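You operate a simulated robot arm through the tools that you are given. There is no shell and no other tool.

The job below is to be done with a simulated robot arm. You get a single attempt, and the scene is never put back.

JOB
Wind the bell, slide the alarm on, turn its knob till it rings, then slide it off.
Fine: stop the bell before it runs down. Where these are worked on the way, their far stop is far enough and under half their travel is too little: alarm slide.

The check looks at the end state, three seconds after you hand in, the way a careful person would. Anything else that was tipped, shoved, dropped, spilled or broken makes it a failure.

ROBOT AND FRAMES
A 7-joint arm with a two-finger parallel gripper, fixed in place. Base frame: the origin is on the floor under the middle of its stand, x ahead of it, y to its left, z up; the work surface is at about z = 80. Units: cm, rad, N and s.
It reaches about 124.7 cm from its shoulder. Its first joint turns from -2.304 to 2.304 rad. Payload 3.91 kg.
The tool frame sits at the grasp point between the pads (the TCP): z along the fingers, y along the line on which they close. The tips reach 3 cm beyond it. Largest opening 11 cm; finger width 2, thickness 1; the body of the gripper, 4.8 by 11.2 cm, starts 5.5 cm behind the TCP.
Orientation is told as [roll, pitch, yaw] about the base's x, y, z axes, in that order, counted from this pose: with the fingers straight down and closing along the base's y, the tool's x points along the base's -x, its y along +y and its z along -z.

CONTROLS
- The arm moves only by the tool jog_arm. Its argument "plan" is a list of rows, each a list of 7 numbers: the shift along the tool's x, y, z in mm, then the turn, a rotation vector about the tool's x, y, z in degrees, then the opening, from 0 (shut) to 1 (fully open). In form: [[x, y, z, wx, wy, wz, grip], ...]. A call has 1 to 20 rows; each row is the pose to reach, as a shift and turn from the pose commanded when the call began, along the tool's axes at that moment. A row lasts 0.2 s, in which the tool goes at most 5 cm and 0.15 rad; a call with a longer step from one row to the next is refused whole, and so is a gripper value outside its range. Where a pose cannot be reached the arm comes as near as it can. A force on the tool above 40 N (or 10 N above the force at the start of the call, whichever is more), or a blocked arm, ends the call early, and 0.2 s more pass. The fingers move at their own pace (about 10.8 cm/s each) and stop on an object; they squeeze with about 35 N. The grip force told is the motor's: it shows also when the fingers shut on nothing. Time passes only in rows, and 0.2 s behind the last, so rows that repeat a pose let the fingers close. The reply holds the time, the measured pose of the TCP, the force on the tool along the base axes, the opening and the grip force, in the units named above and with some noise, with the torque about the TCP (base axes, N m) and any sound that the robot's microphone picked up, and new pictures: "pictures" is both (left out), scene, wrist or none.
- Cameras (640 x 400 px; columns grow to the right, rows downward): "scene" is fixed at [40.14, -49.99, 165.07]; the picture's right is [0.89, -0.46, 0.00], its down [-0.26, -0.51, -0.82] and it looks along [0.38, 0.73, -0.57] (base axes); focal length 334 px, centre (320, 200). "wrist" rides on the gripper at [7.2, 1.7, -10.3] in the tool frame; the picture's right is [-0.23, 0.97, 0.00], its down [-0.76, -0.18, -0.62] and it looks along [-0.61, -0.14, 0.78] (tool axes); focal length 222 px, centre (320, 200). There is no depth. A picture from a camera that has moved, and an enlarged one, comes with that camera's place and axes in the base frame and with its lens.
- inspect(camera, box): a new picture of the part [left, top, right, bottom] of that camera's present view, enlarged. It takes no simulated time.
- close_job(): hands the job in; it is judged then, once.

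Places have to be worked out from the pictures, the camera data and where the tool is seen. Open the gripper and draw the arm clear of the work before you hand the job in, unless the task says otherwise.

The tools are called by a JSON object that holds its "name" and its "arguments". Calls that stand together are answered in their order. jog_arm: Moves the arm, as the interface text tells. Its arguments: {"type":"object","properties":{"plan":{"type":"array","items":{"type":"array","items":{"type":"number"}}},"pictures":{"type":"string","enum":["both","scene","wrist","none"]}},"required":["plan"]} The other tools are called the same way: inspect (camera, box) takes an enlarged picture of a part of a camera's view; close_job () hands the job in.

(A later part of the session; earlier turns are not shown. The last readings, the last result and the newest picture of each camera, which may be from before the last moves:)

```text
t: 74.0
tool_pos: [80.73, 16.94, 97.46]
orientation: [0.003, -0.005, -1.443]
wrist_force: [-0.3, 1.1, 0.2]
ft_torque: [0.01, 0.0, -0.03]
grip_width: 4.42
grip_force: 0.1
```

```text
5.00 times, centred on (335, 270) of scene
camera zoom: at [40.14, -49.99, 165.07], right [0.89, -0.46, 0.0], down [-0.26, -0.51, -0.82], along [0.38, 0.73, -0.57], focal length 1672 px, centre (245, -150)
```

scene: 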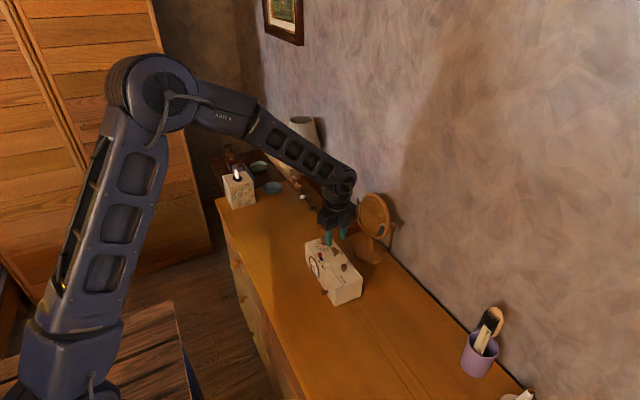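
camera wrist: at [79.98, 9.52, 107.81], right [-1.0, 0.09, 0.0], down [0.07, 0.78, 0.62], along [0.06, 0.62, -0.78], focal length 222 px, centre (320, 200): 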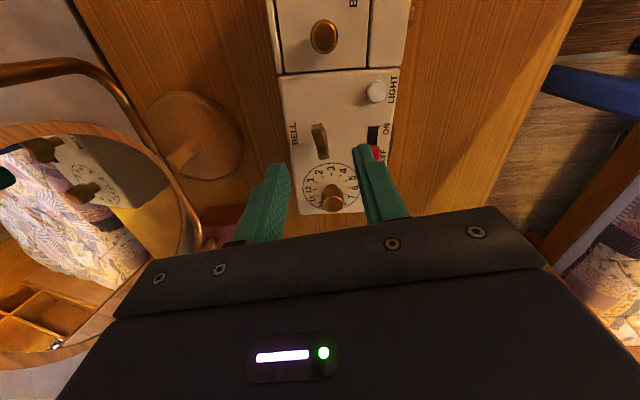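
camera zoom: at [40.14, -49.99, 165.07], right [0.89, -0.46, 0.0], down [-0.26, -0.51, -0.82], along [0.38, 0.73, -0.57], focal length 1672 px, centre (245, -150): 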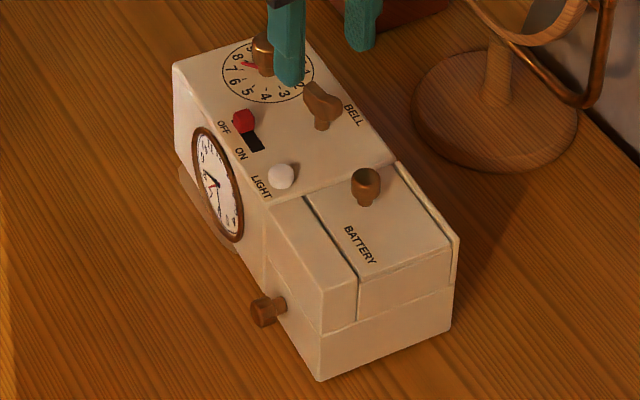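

The key settled back about 5° onto its ratchet tooth, roughly 335° wound, and held. I swing back round for another half-turn.

{"name": "jog_arm", "arguments": {"plan": [[0, 0, 0, 0, 0, -8.5, 0.4], [0, 0, 0, 0, 0, -17, 0.4], [0, 0, 0, 0, 0, -25.5, 0.4], [0, 0, 0, 0, 0, -34, 0.4], [0, 0, 0, 0, 0, -42.5, 0.4], [0, 0, 0, 0, 0, -51, 0.4], [0, 0, 0, 0, 0, -59.5, 0.4], [0, 0, 0, 0, 0, -68, 0.4], [0, 0, 0, 0, 0, -76.5, 0.4], [0, 0, 0, 0, 0, -85, 0.4], [0, 0, 0, 0, 0, -93.5, 0.4], [0, 0, 0, 0, 0, -102, 0.4], [0, 0, 0, 0, 0, -110.5, 0.4], [0, 0, 0, 0, 0, -119, 0.4], [0, 0, 0, 0, 0, -127.5, 0.4], [0, 0, 0, 0, 0, -136, 0.4], [0, 0, 0, 0, 0, -144.5, 0.4], [0, 0, 0, 0, 0, -153, 0.4], [0, 0, 0, 0, 0, -161.5, 0.4], [0, 0, 0, 0, 0, -170, 0.4]], "pictures": "none"}}

{"name": "jog_arm", "arguments": {"plan": [[0, 0, 0, 0, 0, -7, 0.4], [0, 0, 0, 0, 0, -14, 0.4], [0, 0, 0, 0, 0, -14, 0.4]], "pictures": "none"}}

{"name": "inspect", "arguments": {"camera": "wrist", "box": [220, 40, 480, 230]}}

```text
t: 78.2
tool_pos: [80.58, 17.01, 97.49]
orientation: [-0.005, 0.008, 1.525]
wrist_force: [-0.1, 0.0, 0.3]
ft_torque: [-0.02, -0.01, 0.0]
grip_width: 4.41
grip_force: 0.1
```

```text
t: 79.0
tool_pos: [80.78, 16.87, 97.35]
orientation: [-0.004, 0.006, 1.768]
wrist_force: [0.0, 0.1, 0.6]
ft_torque: [-0.03, 0.03, 0.0]
grip_width: 4.41
grip_force: 0.0
```

```text
2.11 times, centred on (350, 135) of wrist
camera zoom: at [80.38, 9.65, 107.64], right [-1.0, 0.03, -0.01], down [0.02, 0.78, 0.62], along [0.02, 0.62, -0.79], focal length 468 px, centre (257, 337)
```

zoom: 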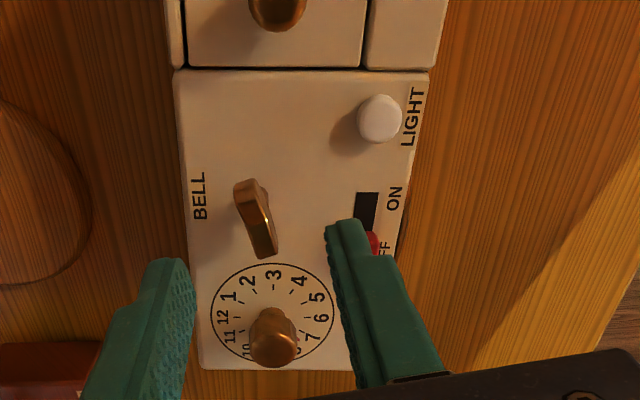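

The wing is still about 5° off the gripper's line, so I turn 5° more, descend to z≈92.1 and close.

{"name": "jog_arm", "arguments": {"plan": [[0, 0, 15, 0, 0, -2.5, 0.4], [0, 0, 35, 0, 0, -5, 0.4], [0, 0, 53, 0, 0, -5, 0.4], [0, 0, 53, 0, 0, -5, 0.4], [0, 0, 53, 0, 0, -5, 0.2], [0, 0, 53, 0, 0, -5, 0], [0, 0, 53, 0, 0, -5, 0], [0, 0, 54.5, 0, 0, -5, 0], [0, 0, 54.5, 0, 0, -5, 0]], "pictures": "none"}}

{"name": "inspect", "arguments": {"camera": "wrist", "box": [220, 40, 480, 230]}}

{"name": "inspect", "arguments": {"camera": "scene", "box": [295, 230, 375, 310]}}

```text
t: 81.0
tool_pos: [80.87, 16.92, 92.03]
orientation: [-0.005, 0.008, 1.856]
wrist_force: [0.1, -3.3, 12.3]
ft_torque: [-0.05, 0.23, 0.06]
grip_width: 0.95
grip_force: 34.7
```

```text
2.11 times, centred on (350, 135) of wrist
camera zoom: at [81.1, 9.6, 102.35], right [-1.0, -0.05, -0.01], down [-0.05, 0.78, 0.62], along [-0.03, 0.62, -0.79], focal length 468 px, centre (257, 337)
```

zoom: 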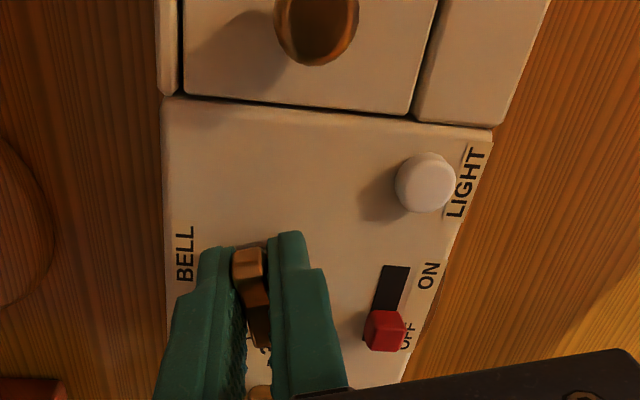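

```text
5.00 times, centred on (335, 270) of scene
camera zoom: at [40.14, -49.99, 165.07], right [0.89, -0.46, 0.0], down [-0.26, -0.51, -0.82], along [0.38, 0.73, -0.57], focal length 1672 px, centre (245, -150)
```

zoom: 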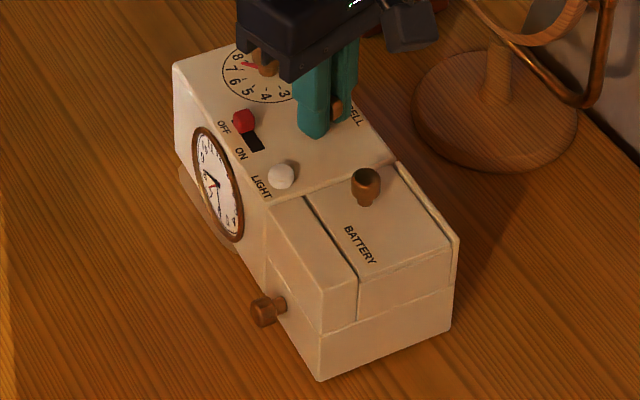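

Gripped again with a 12 N press, box unmoved. I wind 45° clockwise, raising the press slightly.

{"name": "jog_arm", "arguments": {"plan": [[0, 0, 0.4, 0, 0, 1, 0], [0, 0, 0.6, 0, 0, 2.5, 0], [0, 0, 0.6, 0, 0, 5, 0], [0, 0, 0.6, 0, 0, 7.5, 0], [0, 0, 0.6, 0, 0, 10, 0], [0, 0, 0.6, 0, 0, 12.5, 0], [0, 0, 0.6, 0, 0, 15, 0], [0, 0, 0.6, 0, 0, 17.5, 0], [0, 0, 0.6, 0, 0, 20, 0], [0, 0, 0.6, 0, 0, 22.5, 0], [0, 0, 0.6, 0, 0, 25, 0], [0, 0, 0.6, 0, 0, 27.5, 0], [0, 0, 0.6, 0, 0, 30, 0], [0, 0, 0.6, 0, 0, 32.5, 0], [0, 0, 0.6, 0, 0, 35, 0], [0, 0, 0.6, 0, 0, 37.5, 0], [0, 0, 0.6, 0, 0, 40, 0], [0, 0, 0.6, 0, 0, 42.5, 0], [0, 0, 0.6, 0, 0, 44, 0]], "pictures": "none"}}

{"name": "inspect", "arguments": {"camera": "wrist", "box": [220, 40, 480, 230]}}

{"name": "inspect", "arguments": {"camera": "scene", "box": [295, 230, 375, 310]}}

```text
t: 85.0
tool_pos: [80.67, 16.99, 91.95]
orientation: [-0.008, 0.004, 1.088]
wrist_force: [-4.1, -1.9, 3.3]
ft_torque: [0.09, 0.3, 0.04]
grip_width: 0.94
grip_force: 34.9
```

```text
2.11 times, centred on (350, 135) of wrist
camera zoom: at [75.75, 11.45, 102.19], right [-0.76, 0.65, -0.01], down [0.51, 0.59, 0.62], along [0.41, 0.47, -0.78], focal length 468 px, centre (257, 337)
```

zoom: 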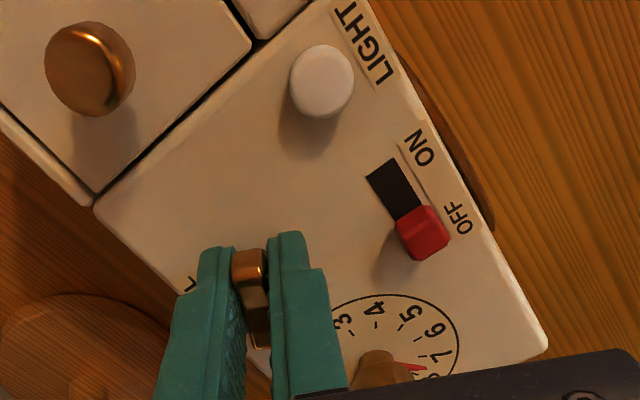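

```text
5.00 times, centred on (335, 270) of scene
camera zoom: at [40.14, -49.99, 165.07], right [0.89, -0.46, 0.0], down [-0.26, -0.51, -0.82], along [0.38, 0.73, -0.57], focal length 1672 px, centre (245, -150)
```

zoom: 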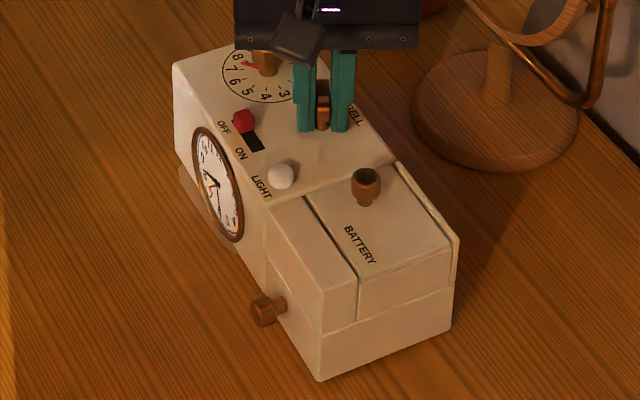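

The box is fixed and the key is past a full turn, at about 379°. I restore the press and wind another 44°.

{"name": "jog_arm", "arguments": {"plan": [[0, 0, 0.8, 0, 0, 0, 0], [0, 0, 1.3, 0, 0, 2, 0], [0, 0, 1.3, 0, 0, 4.5, 0], [0, 0, 1.3, 0, 0, 7, 0], [0, 0, 1.3, 0, 0, 9.5, 0], [0, 0, 1.3, 0, 0, 12, 0], [0, 0, 1.3, 0, 0, 14.5, 0], [0, 0, 1.3, 0, 0, 17, 0], [0, 0, 1.3, 0, 0, 19.5, 0], [0, 0, 1.3, 0, 0, 22, 0], [0, 0, 1.3, 0, 0, 24.5, 0], [0, 0, 1.3, 0, 0, 27, 0], [0, 0, 1.3, 0, 0, 29.5, 0], [0, 0, 1.3, 0, 0, 32, 0], [0, 0, 1.3, 0, 0, 34.5, 0], [0, 0, 1.3, 0, 0, 37, 0], [0, 0, 1.3, 0, 0, 39.5, 0], [0, 0, 1.3, 0, 0, 42, 0], [0, 0, 1.3, 0, 0, 44, 0]], "pictures": "none"}}

{"name": "inspect", "arguments": {"camera": "wrist", "box": [220, 40, 480, 230]}}

{"name": "inspect", "arguments": {"camera": "scene", "box": [295, 230, 375, 310]}}

```text
t: 89.0
tool_pos: [80.74, 16.93, 91.82]
orientation: [-0.007, -0.005, 0.318]
wrist_force: [1.3, -3.9, 9.4]
ft_torque: [-0.06, 0.5, 0.85]
grip_width: 1.14
grip_force: 34.8
```

```text
2.11 times, centred on (350, 135) of wrist
camera zoom: at [73.31, 16.36, 102.0], right [-0.09, 1.0, -0.01], down [0.77, 0.07, 0.63], along [0.63, 0.05, -0.78], focal length 468 px, centre (257, 337)
```

zoom: 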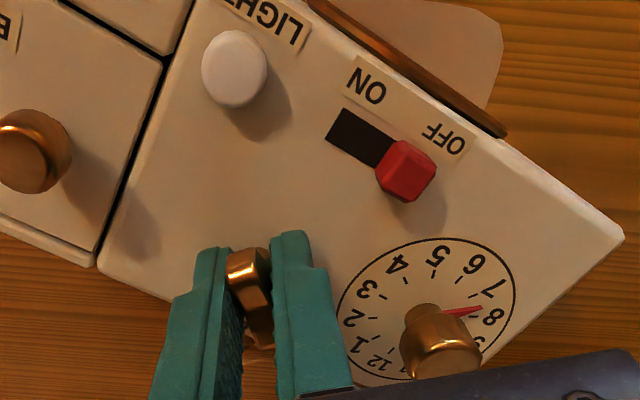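

```text
5.00 times, centred on (335, 270) of scene
camera zoom: at [40.14, -49.99, 165.07], right [0.89, -0.46, 0.0], down [-0.26, -0.51, -0.82], along [0.38, 0.73, -0.57], focal length 1672 px, centre (245, -150)
```

zoom: 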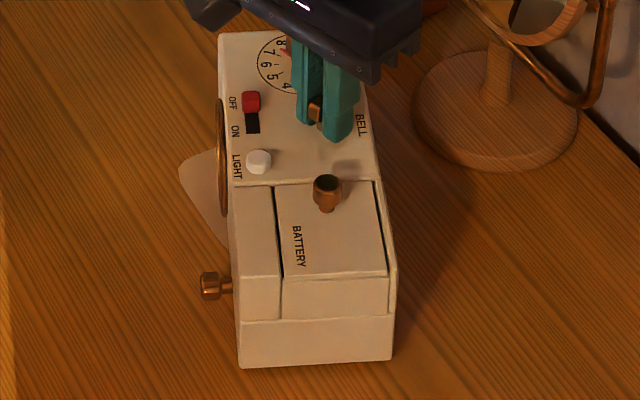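

The torque jumped to 0.85 N m and the wing twisted in the grip, so the key has reached its wound-up stop at a little over one turn. The winding is done, but the box was dragged about 22° clockwise, so I unload the press and bring it back counter-clockwise.

{"name": "jog_arm", "arguments": {"plan": [[0, 0, -0.7, 0, 0, -2, 0], [0, 0, -1.2, 0, 0, -4, 0], [0, 0, -1.2, 0, 0, -6.5, 0], [0, 0, -1.2, 0, 0, -9, 0], [0, 0, -1.2, 0, 0, -11.5, 0], [0, 0, -1.2, 0, 0, -14, 0], [0, 0, -1.2, 0, 0, -16.5, 0], [0, 0, -1.2, 0, 0, -19, 0], [0, 0, -1.2, 0, 0, -21.5, 0], [0, 0, -1.2, 0, 0, -24, 0]], "pictures": "none"}}

{"name": "inspect", "arguments": {"camera": "wrist", "box": [220, 40, 480, 230]}}

{"name": "inspect", "arguments": {"camera": "scene", "box": [295, 230, 375, 310]}}

```text
t: 91.2
tool_pos: [80.82, 17.09, 91.93]
orientation: [-0.008, -0.001, 0.74]
wrist_force: [1.3, 0.4, 0.1]
ft_torque: [0.43, -0.27, -0.22]
grip_width: 0.95
grip_force: 34.9
```

```text
2.11 times, centred on (350, 135) of wrist
camera zoom: at [74.2, 13.48, 102.1], right [-0.49, 0.87, -0.01], down [0.68, 0.38, 0.62], along [0.55, 0.3, -0.78], focal length 468 px, centre (257, 337)
```

zoom: 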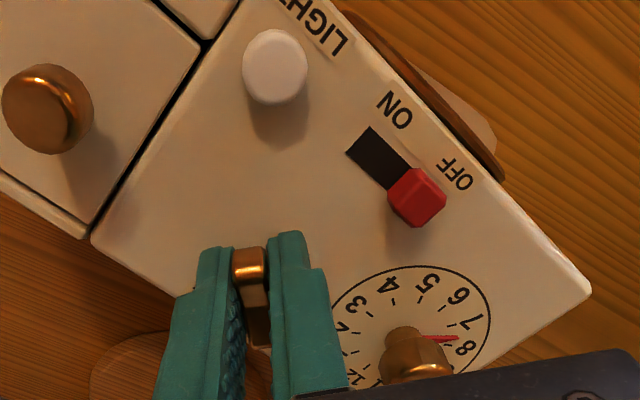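

```text
5.00 times, centred on (335, 270) of scene
camera zoom: at [40.14, -49.99, 165.07], right [0.89, -0.46, 0.0], down [-0.26, -0.51, -0.82], along [0.38, 0.73, -0.57], focal length 1672 px, centre (245, -150)
```

zoom: 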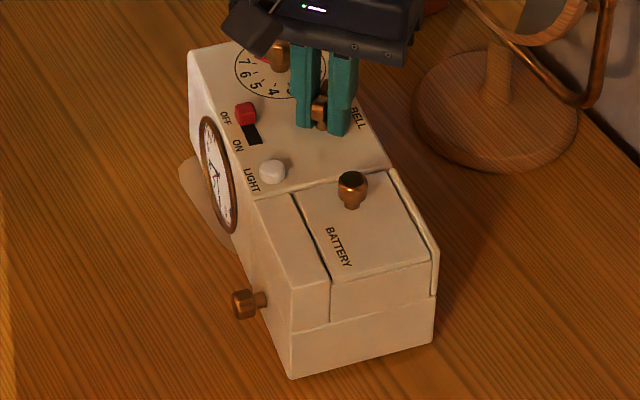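

The box is now about 8° short of its original angle and follows the key. I turn 8.3° further counter-clockwise.

{"name": "jog_arm", "arguments": {"plan": [[0, 0, 0, 0, 0, -2, 0], [0, 0, 0, 0, 0, -4, 0], [0, 0, 0, 0, 0, -6, 0], [0, 0, 0, 0, 0, -7.5, 0], [0, 0, 0, 0, 0, -8.3, 0], [0, 0, 0, 0, 0, -8.3, 0]], "pictures": "none"}}

{"name": "inspect", "arguments": {"camera": "scene", "box": [295, 230, 375, 310]}}

```text
t: 92.6
tool_pos: [80.72, 16.88, 91.9]
orientation: [-0.008, 0.002, 0.883]
wrist_force: [1.2, 1.6, 0.0]
ft_torque: [0.64, -0.16, -0.24]
grip_width: 0.96
grip_force: 35.3
```

```text
5.00 times, centred on (335, 270) of scene
camera zoom: at [40.14, -49.99, 165.07], right [0.89, -0.46, 0.0], down [-0.26, -0.51, -0.82], along [0.38, 0.73, -0.57], focal length 1672 px, centre (245, -150)
```

zoom: 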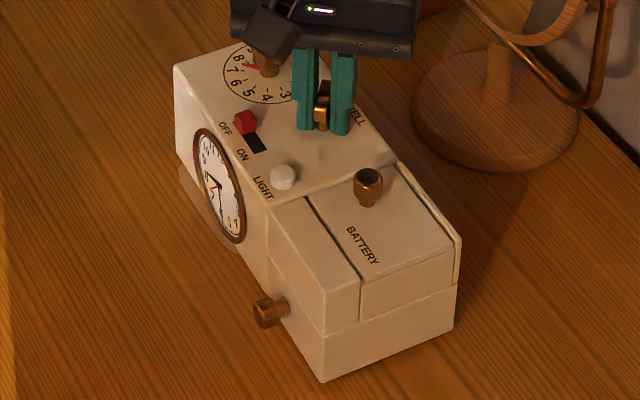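

The box outline now matches the original picture almost exactly, and the bell is fully wound. I release the key, lift, and turn the gripper back to line up over the alarm slide.

{"name": "jog_arm", "arguments": {"plan": [[0, 0, 0, 0, 0, 0, 0.2], [0, 0, 0, 0, 0, 0, 0.4], [0, 0, -30, 0, 0, 0, 0.4], [0, 0, -60, 0, 0, 0, 0.4], [2, 8, -65, 0, 0, 7.6, 0.4], [4, 16, -70, 0, 0, 15.2, 0.4], [6, 24, -70, 0, 0, 22.8, 0.4], [8, 32, -70, 0, 0, 30.4, 0.4], [10, 40, -70, 0, 0, 38, 0.4], [11, 45, -70, 0, 0, 45.6, 0.4], [11.2, 49, -70, 0, 0, 53.2, 0.4], [11.2, 49, -70, 0, 0, 53.2, 0.4]], "pictures": "wrist"}}

{"name": "inspect", "arguments": {"camera": "wrist", "box": [230, 60, 430, 200]}}

{"name": "inspect", "arguments": {"camera": "scene", "box": [295, 230, 375, 310]}}

```text
t: 95.2
tool_pos: [76.15, 19.27, 98.92]
orientation: [-0.005, -0.005, -0.047]
wrist_force: [-0.3, -0.3, 0.7]
ft_torque: [-0.04, -0.02, 0.01]
grip_width: 4.42
grip_force: 0.0
camera wrist: at [69.02, 21.39, 109.05], right [0.27, 0.96, 0.0], down [0.75, -0.21, 0.63], along [0.6, -0.17, -0.78], focal length 222 px, centre (320, 200)
```

wrist: 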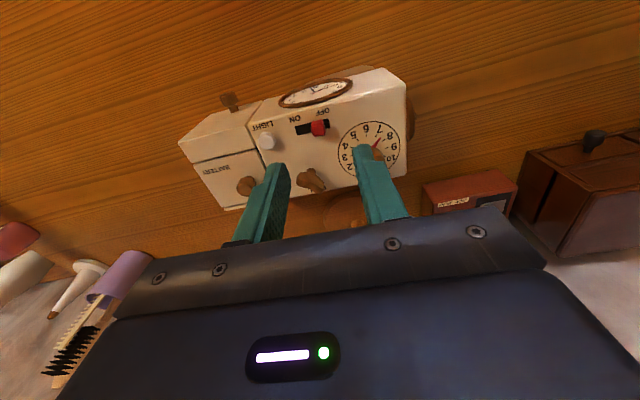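

```text
2.86 times, centred on (330, 130) of wrist
camera zoom: at [69.02, 21.39, 109.05], right [0.27, 0.96, 0.0], down [0.75, -0.21, 0.63], along [0.6, -0.17, -0.78], focal length 635 px, centre (291, 400)
```

zoom: 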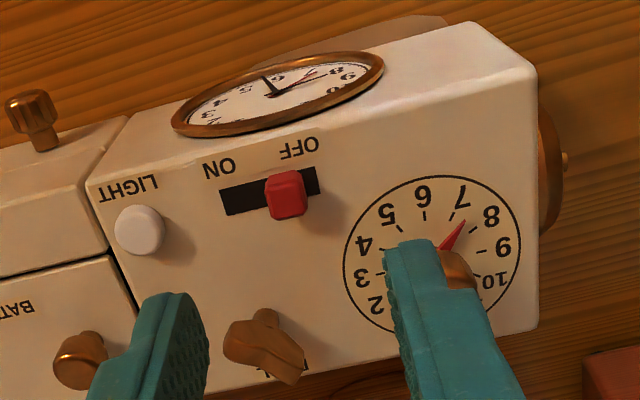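

```text
5.00 times, centred on (335, 270) of scene
camera zoom: at [40.14, -49.99, 165.07], right [0.89, -0.46, 0.0], down [-0.26, -0.51, -0.82], along [0.38, 0.73, -0.57], focal length 1672 px, centre (245, -150)
```

zoom: 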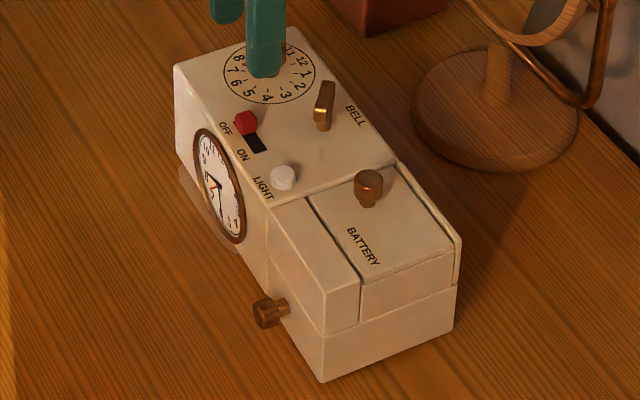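

The slide cap is at about (76.05, 19.25) and its slot runs from y≈16.9 to 20.2, so its travel toward ON is about 1.3–1.4 cm. I descend with the fingers straddling the cap at about 2.7 cm opening, not touching it yet.

{"name": "jog_arm", "arguments": {"plan": [[0, 0, 0, 0, 0, 0, 0.25], [0, 0, 25, 0, 0, 0, 0.25], [0, 0, 50, 0, 0, 0, 0.25], [0, 0, 67, 0, 0, 0, 0.25], [0, 0, 67, 0, 0, 0, 0.25]], "pictures": "wrist"}}

{"name": "inspect", "arguments": {"camera": "wrist", "box": [230, 100, 430, 230]}}

{"name": "inspect", "arguments": {"camera": "scene", "box": [305, 230, 365, 280]}}

```text
t: 96.4
tool_pos: [76.13, 19.24, 92.11]
orientation: [-0.007, -0.006, -0.046]
wrist_force: [-0.4, 0.5, 1.4]
ft_torque: [0.0, -0.02, 0.0]
grip_width: 2.74
grip_force: 0.1
camera wrist: at [68.94, 21.39, 102.34], right [0.27, 0.96, 0.0], down [0.75, -0.21, 0.63], along [0.6, -0.17, -0.78], focal length 222 px, centre (320, 200)
```

wrist: 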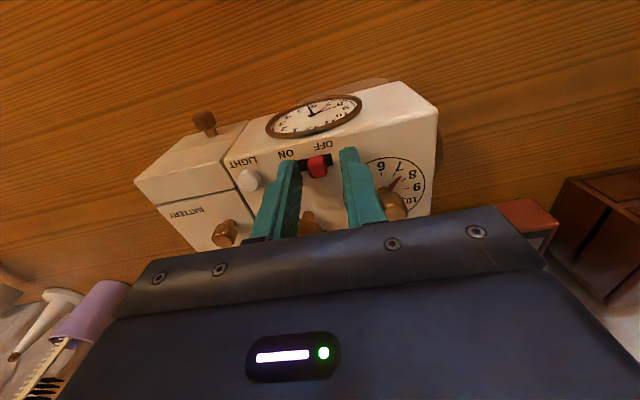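

```text
3.08 times, centred on (330, 165) of wrist
camera zoom: at [68.94, 21.39, 102.34], right [0.27, 0.96, 0.0], down [0.75, -0.21, 0.63], along [0.6, -0.17, -0.78], focal length 684 px, centre (289, 308)
```

zoom: 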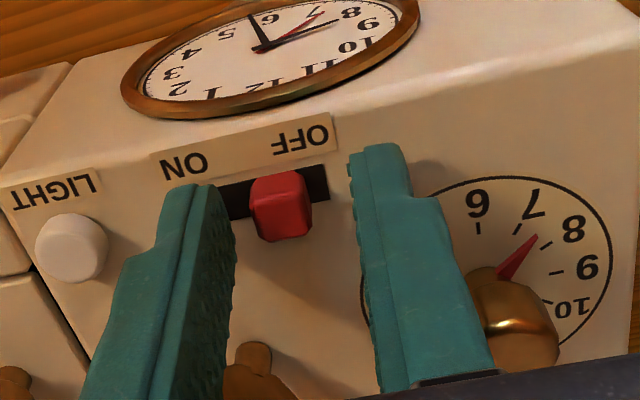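

```text
8.00 times, centred on (335, 255) of scene
camera zoom: at [40.14, -49.99, 165.07], right [0.89, -0.46, 0.0], down [-0.26, -0.51, -0.82], along [0.38, 0.73, -0.57], focal length 2675 px, centre (200, -240)
```

zoom: 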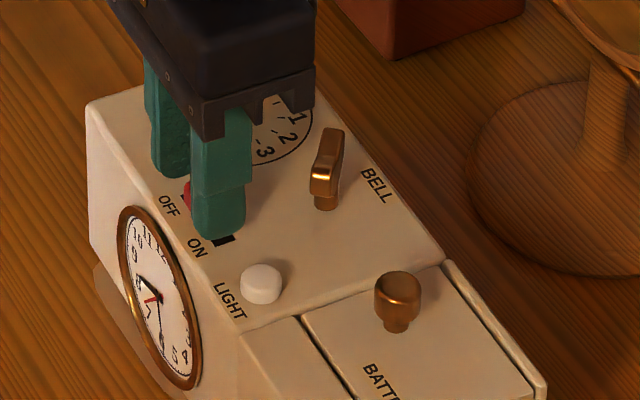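

The fingers straddle the cap evenly. I narrow the opening to about 1.9 cm and push slowly along the slot toward ON by 11 mm, which should move the cap about 8 mm, then check force and pictures.

{"name": "jog_arm", "arguments": {"plan": [[0, 0, 0, 0, 0, 0, 0.17], [0, 0, 0, 0, 0, 0, 0.17], [0, -2, 0, 0, 0, 0, 0.17], [0, -4, 0, 0, 0, 0, 0.17], [0, -6, 0, 0, 0, 0, 0.17], [0, -8, 0, 0, 0, 0, 0.17], [0, -9.5, 0, 0, 0, 0, 0.17], [0, -11, 0, 0, 0, 0, 0.17]], "pictures": "none"}}

{"name": "inspect", "arguments": {"camera": "wrist", "box": [230, 100, 430, 230]}}

{"name": "inspect", "arguments": {"camera": "scene", "box": [295, 230, 375, 310]}}

```text
t: 98.2
tool_pos: [76.06, 18.16, 92.18]
orientation: [-0.003, -0.006, -0.046]
wrist_force: [0.6, -0.2, -0.4]
ft_torque: [-0.03, -0.01, 0.01]
grip_width: 1.89
grip_force: 0.1
```

```text
3.08 times, centred on (330, 165) of wrist
camera zoom: at [68.94, 20.26, 102.36], right [0.27, 0.96, 0.0], down [0.75, -0.21, 0.63], along [0.6, -0.17, -0.78], focal length 684 px, centre (289, 308)
```

zoom: 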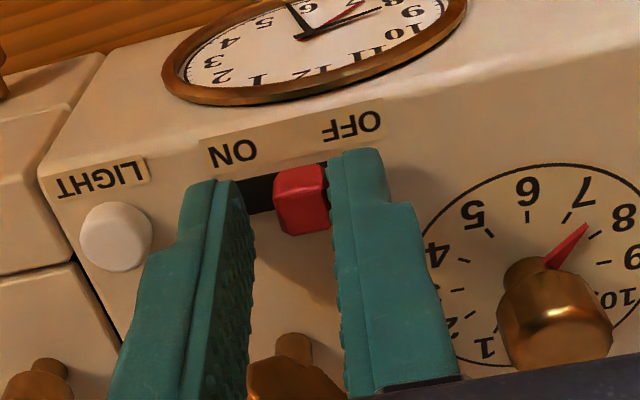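

```text
5.00 times, centred on (335, 270) of scene
camera zoom: at [40.14, -49.99, 165.07], right [0.89, -0.46, 0.0], down [-0.26, -0.51, -0.82], along [0.38, 0.73, -0.57], focal length 1672 px, centre (245, -150)
```

zoom: 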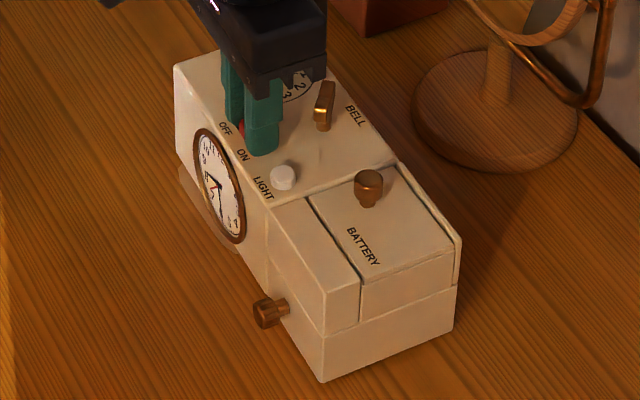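

The cap is moving with almost no force and the box is still. I push 3 mm more and check.

{"name": "jog_arm", "arguments": {"plan": [[0, -1, 0, 0, 0, 0, 0.17], [0, -2, 0, 0, 0, 0, 0.17], [0, -3, 0, 0, 0, 0, 0.17]], "pictures": "none"}}

{"name": "inspect", "arguments": {"camera": "wrist", "box": [270, 110, 390, 190]}}

{"name": "inspect", "arguments": {"camera": "scene", "box": [295, 230, 375, 310]}}

```text
t: 99.0
tool_pos: [76.15, 17.83, 92.13]
orientation: [-0.005, -0.006, -0.045]
wrist_force: [0.3, 0.0, 0.1]
ft_torque: [0.01, 0.01, 0.02]
grip_width: 1.87
grip_force: 0.0
```

```text
5.00 times, centred on (330, 150) of wrist
camera zoom: at [68.92, 19.95, 102.31], right [0.27, 0.96, 0.0], down [0.75, -0.21, 0.63], along [0.6, -0.17, -0.78], focal length 1111 px, centre (270, 450)
```

zoom: 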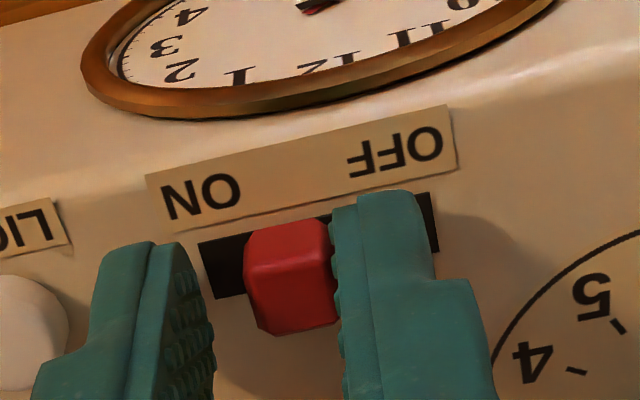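

```text
5.00 times, centred on (335, 270) of scene
camera zoom: at [40.14, -49.99, 165.07], right [0.89, -0.46, 0.0], down [-0.26, -0.51, -0.82], along [0.38, 0.73, -0.57], focal length 1672 px, centre (245, -150)
```

zoom: 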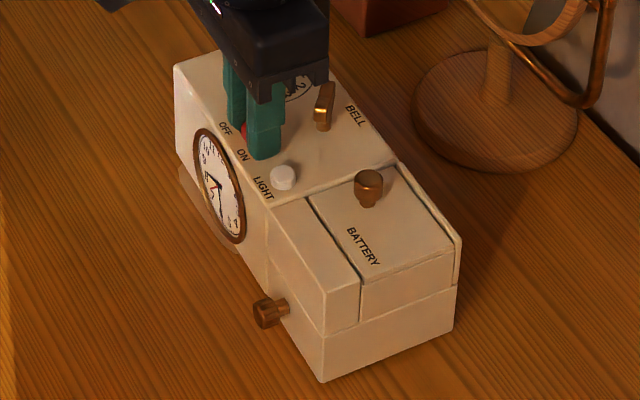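

The cap now has about 6 mm of slot left on the ON side against about 3.5 mm left at OFF, so it needs roughly 2.5 mm more. I push that in 0.5 mm steps.

{"name": "jog_arm", "arguments": {"plan": [[0, -0.5, 0, 0, 0, 0, 0.17], [0, -1, 0, 0, 0, 0, 0.17], [0, -1.5, 0, 0, 0, 0, 0.17], [0, -2, 0, 0, 0, 0, 0.17]], "pictures": "none"}}

{"name": "inspect", "arguments": {"camera": "wrist", "box": [270, 110, 390, 190]}}

{"name": "inspect", "arguments": {"camera": "scene", "box": [295, 230, 375, 310]}}

```text
t: 100.0
tool_pos: [76.1, 17.62, 92.21]
orientation: [-0.005, -0.006, -0.046]
wrist_force: [-0.6, -0.3, -0.4]
ft_torque: [0.01, 0.0, 0.0]
grip_width: 1.87
grip_force: 0.1
```

```text
5.00 times, centred on (330, 150) of wrist
camera zoom: at [68.87, 19.73, 102.34], right [0.27, 0.96, 0.0], down [0.75, -0.21, 0.63], along [0.6, -0.17, -0.78], focal length 1111 px, centre (270, 450)
```

zoom: 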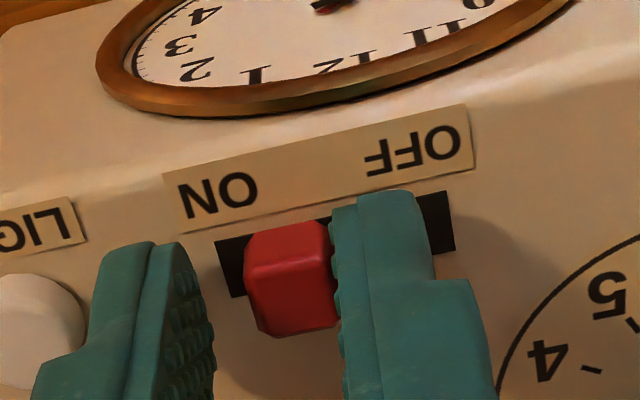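

```text
5.00 times, centred on (335, 270) of scene
camera zoom: at [40.14, -49.99, 165.07], right [0.89, -0.46, 0.0], down [-0.26, -0.51, -0.82], along [0.38, 0.73, -0.57], focal length 1672 px, centre (245, -150)
```

zoom: 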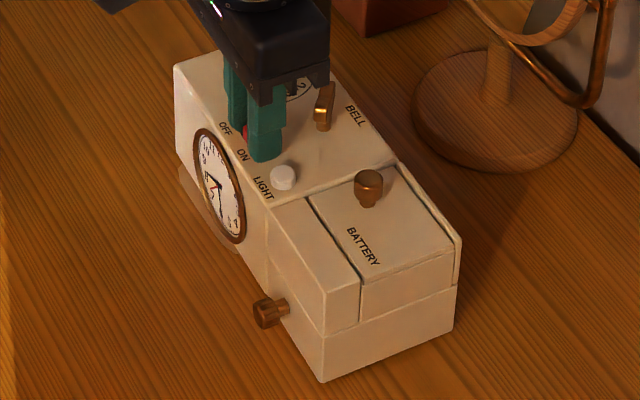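

The cap is nearly at the ON end with a gap matching the one at OFF. I add 1 mm in small steps and watch for the stop.

{"name": "jog_arm", "arguments": {"plan": [[0, -0.3, 0, 0, 0, 0, 0.17], [0, -0.6, 0, 0, 0, 0, 0.17], [0, -0.9, 0, 0, 0, 0, 0.17]], "pictures": "none"}}

{"name": "inspect", "arguments": {"camera": "wrist", "box": [270, 110, 390, 190]}}

{"name": "inspect", "arguments": {"camera": "scene", "box": [295, 230, 375, 310]}}

```text
t: 100.8
tool_pos: [76.07, 17.45, 92.27]
orientation: [-0.006, -0.004, -0.045]
wrist_force: [-0.6, 1.2, 0.4]
ft_torque: [0.05, 0.0, 0.0]
grip_width: 1.92
grip_force: 0.9
```

```text
5.00 times, centred on (330, 150) of wrist
camera zoom: at [68.89, 19.63, 102.39], right [0.27, 0.96, 0.0], down [0.75, -0.21, 0.63], along [0.6, -0.17, -0.78], focal length 1111 px, centre (270, 450)
```

zoom: 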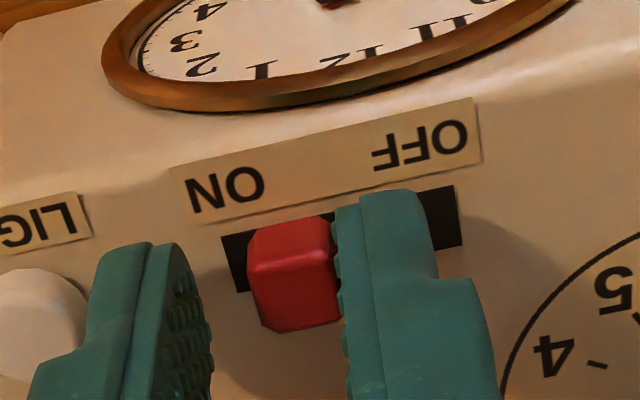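

```text
5.00 times, centred on (335, 270) of scene
camera zoom: at [40.14, -49.99, 165.07], right [0.89, -0.46, 0.0], down [-0.26, -0.51, -0.82], along [0.38, 0.73, -0.57], focal length 1672 px, centre (245, -150)
```

zoom: 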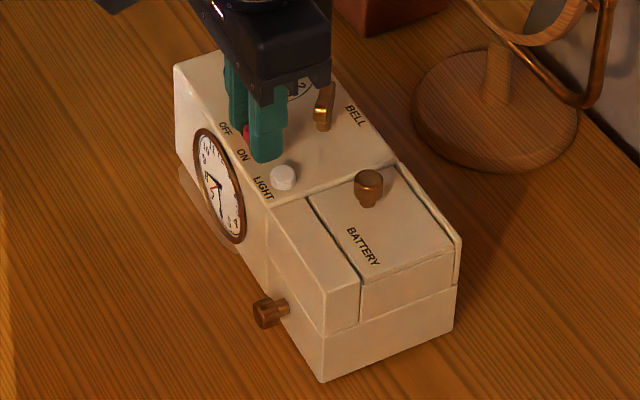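

The slide has met its ON stop: 1.2 N, and the finger gave way slightly. I back off 1 mm without opening, because the LIGHT button is close, then lift straight up and move over the alarm knob.

{"name": "jog_arm", "arguments": {"plan": [[0, 1.3, 0, 0, 0, 0, 0.17], [0, 1.3, -30, 0, 0, 0, 0.17], [0, 1.3, -60, 0, 0, 0, 0.2], [-19, 30, -60, 0, 0, 0, 0.4], [-37, 57, -60, 0, 0, 0, 0.4], [-37, 57, -60, 0, 0, 0, 0.4]], "pictures": "wrist"}}

{"name": "inspect", "arguments": {"camera": "wrist", "box": [210, 80, 430, 220]}}

{"name": "inspect", "arguments": {"camera": "scene", "box": [295, 230, 375, 310]}}

```text
t: 102.2
tool_pos: [80.28, 23.1, 98.31]
orientation: [-0.005, -0.006, -0.046]
wrist_force: [0.2, 0.6, -0.2]
ft_torque: [-0.01, -0.02, 0.02]
grip_width: 4.39
grip_force: 0.0
camera wrist: at [72.96, 25.22, 108.49], right [0.27, 0.96, 0.0], down [0.75, -0.21, 0.63], along [0.6, -0.17, -0.78], focal length 222 px, centre (320, 200)
```

wrist: 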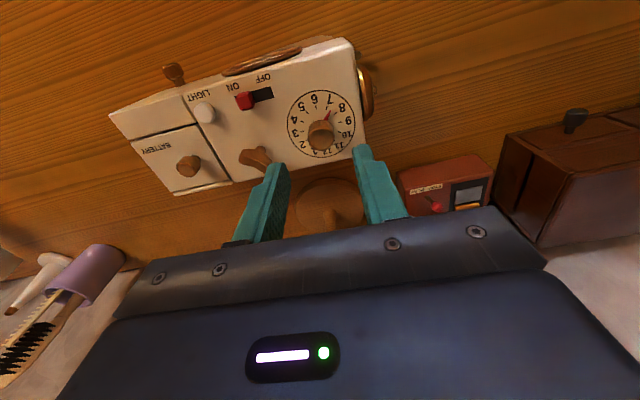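

```text
2.86 times, centred on (320, 150) of wrist
camera zoom: at [72.96, 25.22, 108.49], right [0.27, 0.96, 0.0], down [0.75, -0.21, 0.63], along [0.6, -0.17, -0.78], focal length 635 px, centre (320, 343)
```

zoom: 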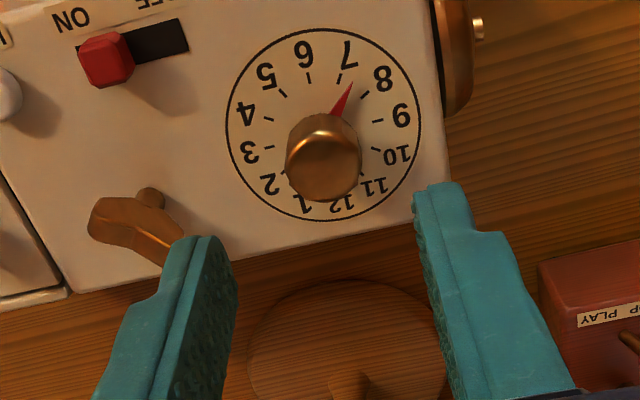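

```text
5.00 times, centred on (335, 270) of scene
camera zoom: at [40.14, -49.99, 165.07], right [0.89, -0.46, 0.0], down [-0.26, -0.51, -0.82], along [0.38, 0.73, -0.57], focal length 1672 px, centre (245, -150)
```

zoom: 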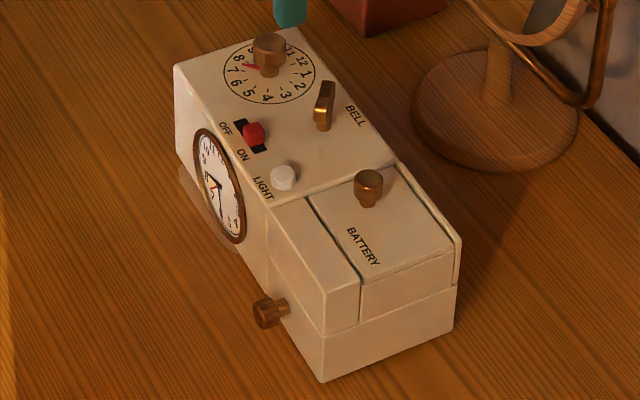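

The slide sits at its ON end and the box hasn't moved. The knob centre works out at about (79.95, 23.33); I pre-turn the gripper 33° counter-clockwise, so that after winding the knob it will be lined up with the slide, and descend around the knob still open.

{"name": "jog_arm", "arguments": {"plan": [[1, 0.5, 0, 0, 0, -8.2, 0.4], [2, 1, 0, 0, 0, -16.4, 0.4], [3, 1.9, 0, 0, 0, -24.6, 0.4], [3.1, 1.9, 0, 0, 0, -32.8, 0.4], [3.1, 1.9, 30, 0, 0, -32.8, 0.4], [3.1, 1.9, 60, 0, 0, -32.8, 0.4], [3.1, 1.9, 60, 0, 0, -32.8, 0.4]], "pictures": "wrist"}}

{"name": "inspect", "arguments": {"camera": "wrist", "box": [230, 90, 430, 220]}}

{"name": "inspect", "arguments": {"camera": "scene", "box": [305, 220, 375, 270]}}

```text
t: 103.8
tool_pos: [79.94, 23.3, 92.15]
orientation: [-0.006, -0.001, 0.528]
wrist_force: [-0.3, -0.7, 0.8]
ft_torque: [0.0, 0.02, -0.01]
grip_width: 4.39
grip_force: 0.2
camera wrist: at [72.72, 21.16, 102.35], right [-0.29, 0.96, -0.01], down [0.74, 0.23, 0.63], along [0.6, 0.18, -0.78], focal length 222 px, centre (320, 200)
```

wrist: 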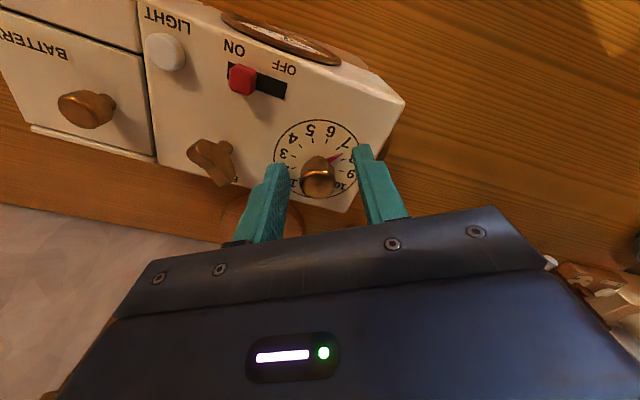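

```text
3.08 times, centred on (330, 155) of wrist
camera zoom: at [72.72, 21.16, 102.35], right [-0.29, 0.96, -0.01], down [0.74, 0.23, 0.63], along [0.6, 0.18, -0.78], focal length 684 px, centre (289, 338)
```

zoom: 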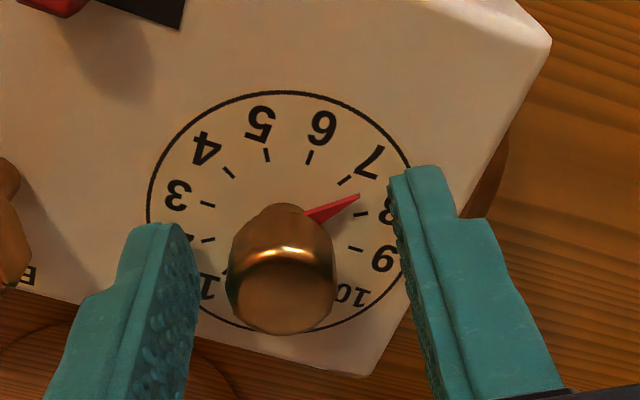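

```text
8.00 times, centred on (340, 245) of scene
camera zoom: at [40.14, -49.99, 165.07], right [0.89, -0.46, 0.0], down [-0.26, -0.51, -0.82], along [0.38, 0.73, -0.57], focal length 2675 px, centre (160, -160)
```

zoom: 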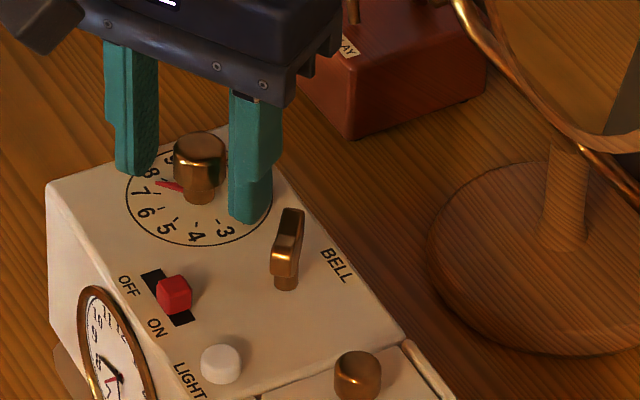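

The knob sits between the fingers, about 1 mm nearer the left one. I shift 1 mm that way and close gently on it.

{"name": "jog_arm", "arguments": {"plan": [[0, -1, 0, 0, 0, 0, 0.3], [0, -1, 0, 0, 0, 0, 0.24], [0, -1, 0, 0, 0, 0, 0.2], [0, -1, 0, 0, 0, 0, 0.1], [0, -1, 0, 0, 0, 0, 0], [0, -1, 0, 0, 0, 0, 0]], "pictures": "none"}}

{"name": "inspect", "arguments": {"camera": "wrist", "box": [230, 90, 430, 220]}}

{"name": "inspect", "arguments": {"camera": "scene", "box": [295, 230, 375, 310]}}

```text
t: 105.2
tool_pos: [79.93, 23.14, 92.23]
orientation: [-0.007, -0.001, 0.527]
wrist_force: [2.7, -4.9, 1.2]
ft_torque: [0.02, 0.07, -0.01]
grip_width: 2.11
grip_force: 35.0
```

```text
3.08 times, centred on (330, 155) of wrist
camera zoom: at [72.74, 21.04, 102.34], right [-0.29, 0.96, -0.01], down [0.74, 0.23, 0.63], along [0.6, 0.18, -0.78], focal length 684 px, centre (289, 338)
```

zoom: 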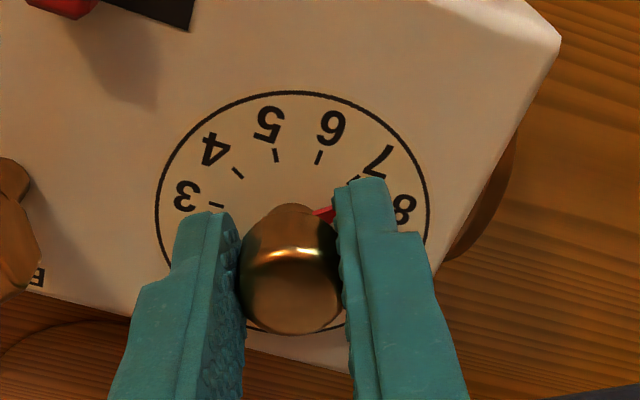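

```text
5.00 times, centred on (335, 270) of scene
camera zoom: at [40.14, -49.99, 165.07], right [0.89, -0.46, 0.0], down [-0.26, -0.51, -0.82], along [0.38, 0.73, -0.57], focal length 1672 px, centre (245, -150)
```

zoom: 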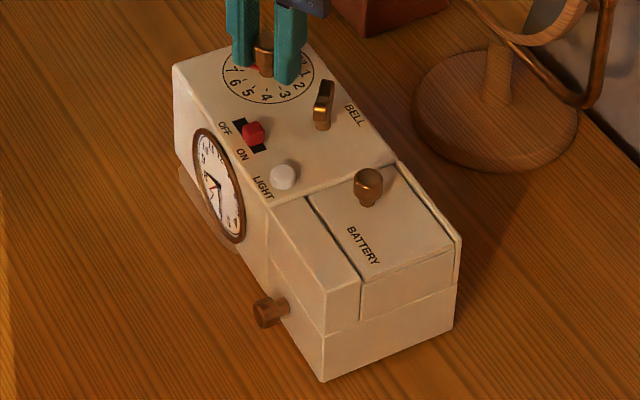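

The knob is held at 2.1 cm and the box is undisturbed. I trim the 5 N side load, add a light press and turn the first 8° clockwise, listening for the bell.

{"name": "jog_arm", "arguments": {"plan": [[0, -0.3, 0.5, 0, 0, 0, 0], [0, -0.3, 1, 0, 0, 1, 0], [0, -0.3, 1, 0, 0, 2.5, 0], [0, -0.3, 1, 0, 0, 4.5, 0], [0, -0.3, 1, 0, 0, 6.5, 0], [0, -0.3, 1, 0, 0, 8, 0]], "pictures": "none"}}

{"name": "inspect", "arguments": {"camera": "wrist", "box": [230, 90, 430, 220]}}

{"name": "inspect", "arguments": {"camera": "scene", "box": [295, 230, 375, 310]}}

```text
t: 106.6
tool_pos: [79.94, 23.12, 92.16]
orientation: [-0.008, -0.003, 0.387]
wrist_force: [4.3, -0.9, 15.9]
ft_torque: [-0.04, 0.41, -0.01]
grip_width: 2.13
grip_force: 35.2
```

```text
3.08 times, centred on (330, 155) of wrist
camera zoom: at [72.48, 22.09, 102.31], right [-0.16, 0.99, -0.01], down [0.77, 0.13, 0.63], along [0.62, 0.09, -0.78], focal length 684 px, centre (289, 338)
```

zoom: 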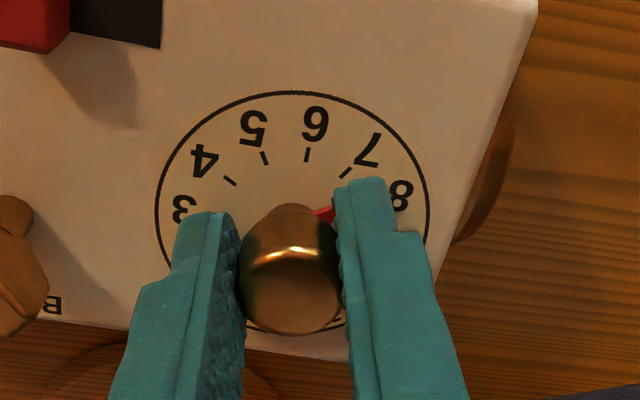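

```text
5.00 times, centred on (335, 270) of scene
camera zoom: at [40.14, -49.99, 165.07], right [0.89, -0.46, 0.0], down [-0.26, -0.51, -0.82], along [0.38, 0.73, -0.57], focal length 1672 px, centre (245, -150)
```

zoom: 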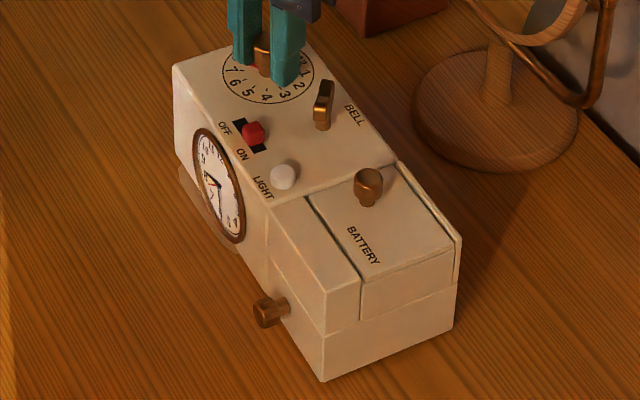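

The knob turns with the fingers and the box is fixed; no bell yet. I turn another 10°.

{"name": "jog_arm", "arguments": {"plan": [[0, 0, 0, 0, 0, 1.5, 0], [0, 0, 0, 0, 0, 3.5, 0], [0, 0, 0, 0, 0, 5.5, 0], [0, 0, 0, 0, 0, 7.5, 0], [0, 0, 0, 0, 0, 9, 0], [0, 0, 0, 0, 0, 10, 0]], "pictures": "none"}}

{"name": "inspect", "arguments": {"camera": "scene", "box": [295, 230, 375, 310]}}

{"name": "inspect", "arguments": {"camera": "scene", "box": [310, 250, 334, 282]}}

```text
t: 108.0
tool_pos: [79.85, 23.14, 92.06]
orientation: [-0.006, -0.005, 0.212]
wrist_force: [7.0, 9.8, 17.6]
ft_torque: [0.42, -0.54, 0.04]
grip_width: 2.14
grip_force: 35.3
```

```text
5.00 times, centred on (335, 270) of scene
camera zoom: at [40.14, -49.99, 165.07], right [0.89, -0.46, 0.0], down [-0.26, -0.51, -0.82], along [0.38, 0.73, -0.57], focal length 1672 px, centre (245, -150)
```

zoom: 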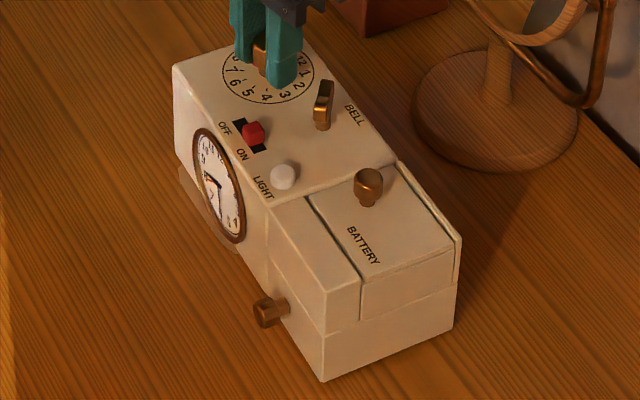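

```text
12.50 times, centred on (322, 266) of scene
camera zoom: at [40.14, -49.99, 165.07], right [0.89, -0.46, 0.0], down [-0.26, -0.51, -0.82], along [0.38, 0.73, -0.57], focal length 4179 px, centre (295, -625)
```

zoom: 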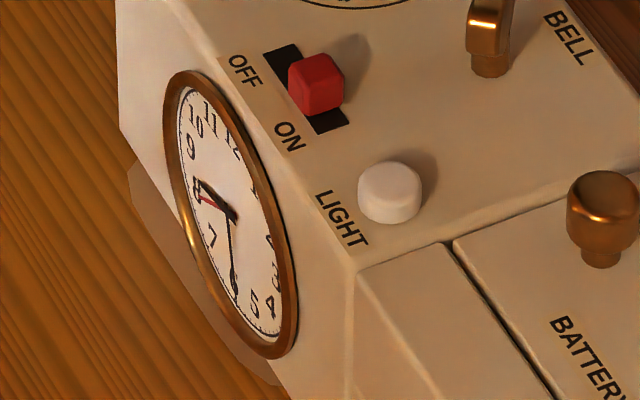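

The red alarm hand is now just short of the hour hand, with roughly 12–15° to go. I trim out the side load and turn 5° more, listening.

{"name": "jog_arm", "arguments": {"plan": [[-0.4, 0.4, 0, 0, 0, 0.5, 0], [-0.4, 0.4, 0, 0, 0, 2, 0], [-0.4, 0.4, 0, 0, 0, 3.5, 0], [-0.4, 0.4, 0, 0, 0, 5, 0]], "pictures": "none"}}

{"name": "inspect", "arguments": {"camera": "scene", "box": [310, 250, 334, 282]}}

```text
t: 109.0
tool_pos: [79.97, 23.22, 92.16]
orientation: [-0.006, -0.004, 0.125]
wrist_force: [-3.1, 1.1, 31.8]
ft_torque: [0.23, 0.55, -0.02]
grip_width: 2.1
grip_force: 35.3
```

```text
12.50 times, centred on (322, 266) of scene
camera zoom: at [40.14, -49.99, 165.07], right [0.89, -0.46, 0.0], down [-0.26, -0.51, -0.82], along [0.38, 0.73, -0.57], focal length 4179 px, centre (295, -625)
```

zoom: 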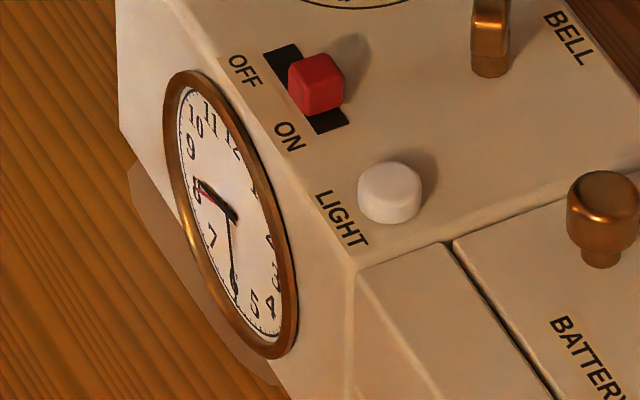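

The red hand is almost on the hour hand and there's no sound yet. The press has risen to 32 N, so I ease it and turn 3° more.

{"name": "jog_arm", "arguments": {"plan": [[0, 0, -0.7, 0, 0, 0.5, 0], [0, 0, -0.9, 0, 0, 2, 0], [0, 0, -0.9, 0, 0, 3, 0]], "pictures": "none"}}

{"name": "inspect", "arguments": {"camera": "scene", "box": [310, 250, 334, 282]}}

```text
t: 109.8
tool_pos: [79.75, 23.28, 92.17]
orientation: [-0.007, -0.005, 0.074]
wrist_force: [4.2, 5.9, 4.4]
ft_torque: [0.41, -1.03, 0.0]
grip_width: 2.12
grip_force: 35.2
```

```text
12.50 times, centred on (322, 266) of scene
camera zoom: at [40.14, -49.99, 165.07], right [0.89, -0.46, 0.0], down [-0.26, -0.51, -0.82], along [0.38, 0.73, -0.57], focal length 4179 px, centre (295, -625)
```

zoom: 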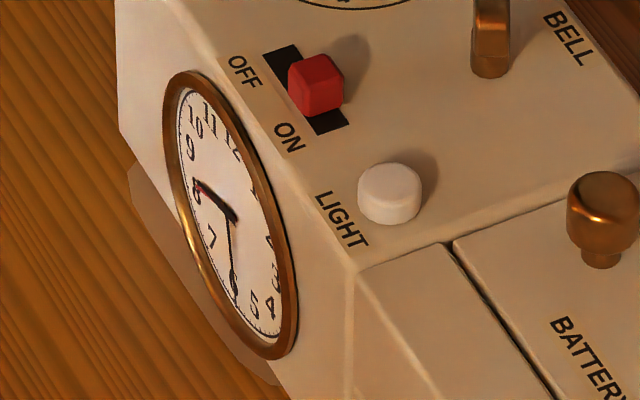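

No bell yet after 26°. I turn another 3°.

{"name": "jog_arm", "arguments": {"plan": [[0, 0, 0.2, 0, 0, 1, 0], [0, 0, 0.2, 0, 0, 2, 0], [0, 0, 0.2, 0, 0, 3, 0]], "pictures": "none"}}

{"name": "inspect", "arguments": {"camera": "scene", "box": [310, 250, 334, 282]}}

```text
t: 110.6
tool_pos: [79.84, 23.14, 92.07]
orientation: [-0.007, -0.004, 0.02]
wrist_force: [-5.8, 8.7, 10.1]
ft_torque: [0.19, 0.49, 0.02]
grip_width: 2.13
grip_force: 35.6
```

```text
12.50 times, centred on (322, 266) of scene
camera zoom: at [40.14, -49.99, 165.07], right [0.89, -0.46, 0.0], down [-0.26, -0.51, -0.82], along [0.38, 0.73, -0.57], focal length 4179 px, centre (295, -625)
```

zoom: 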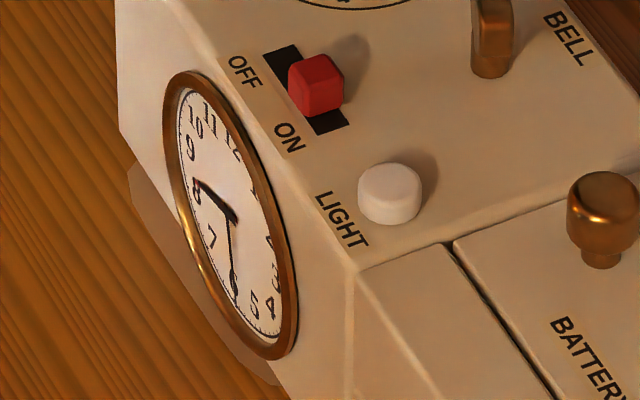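

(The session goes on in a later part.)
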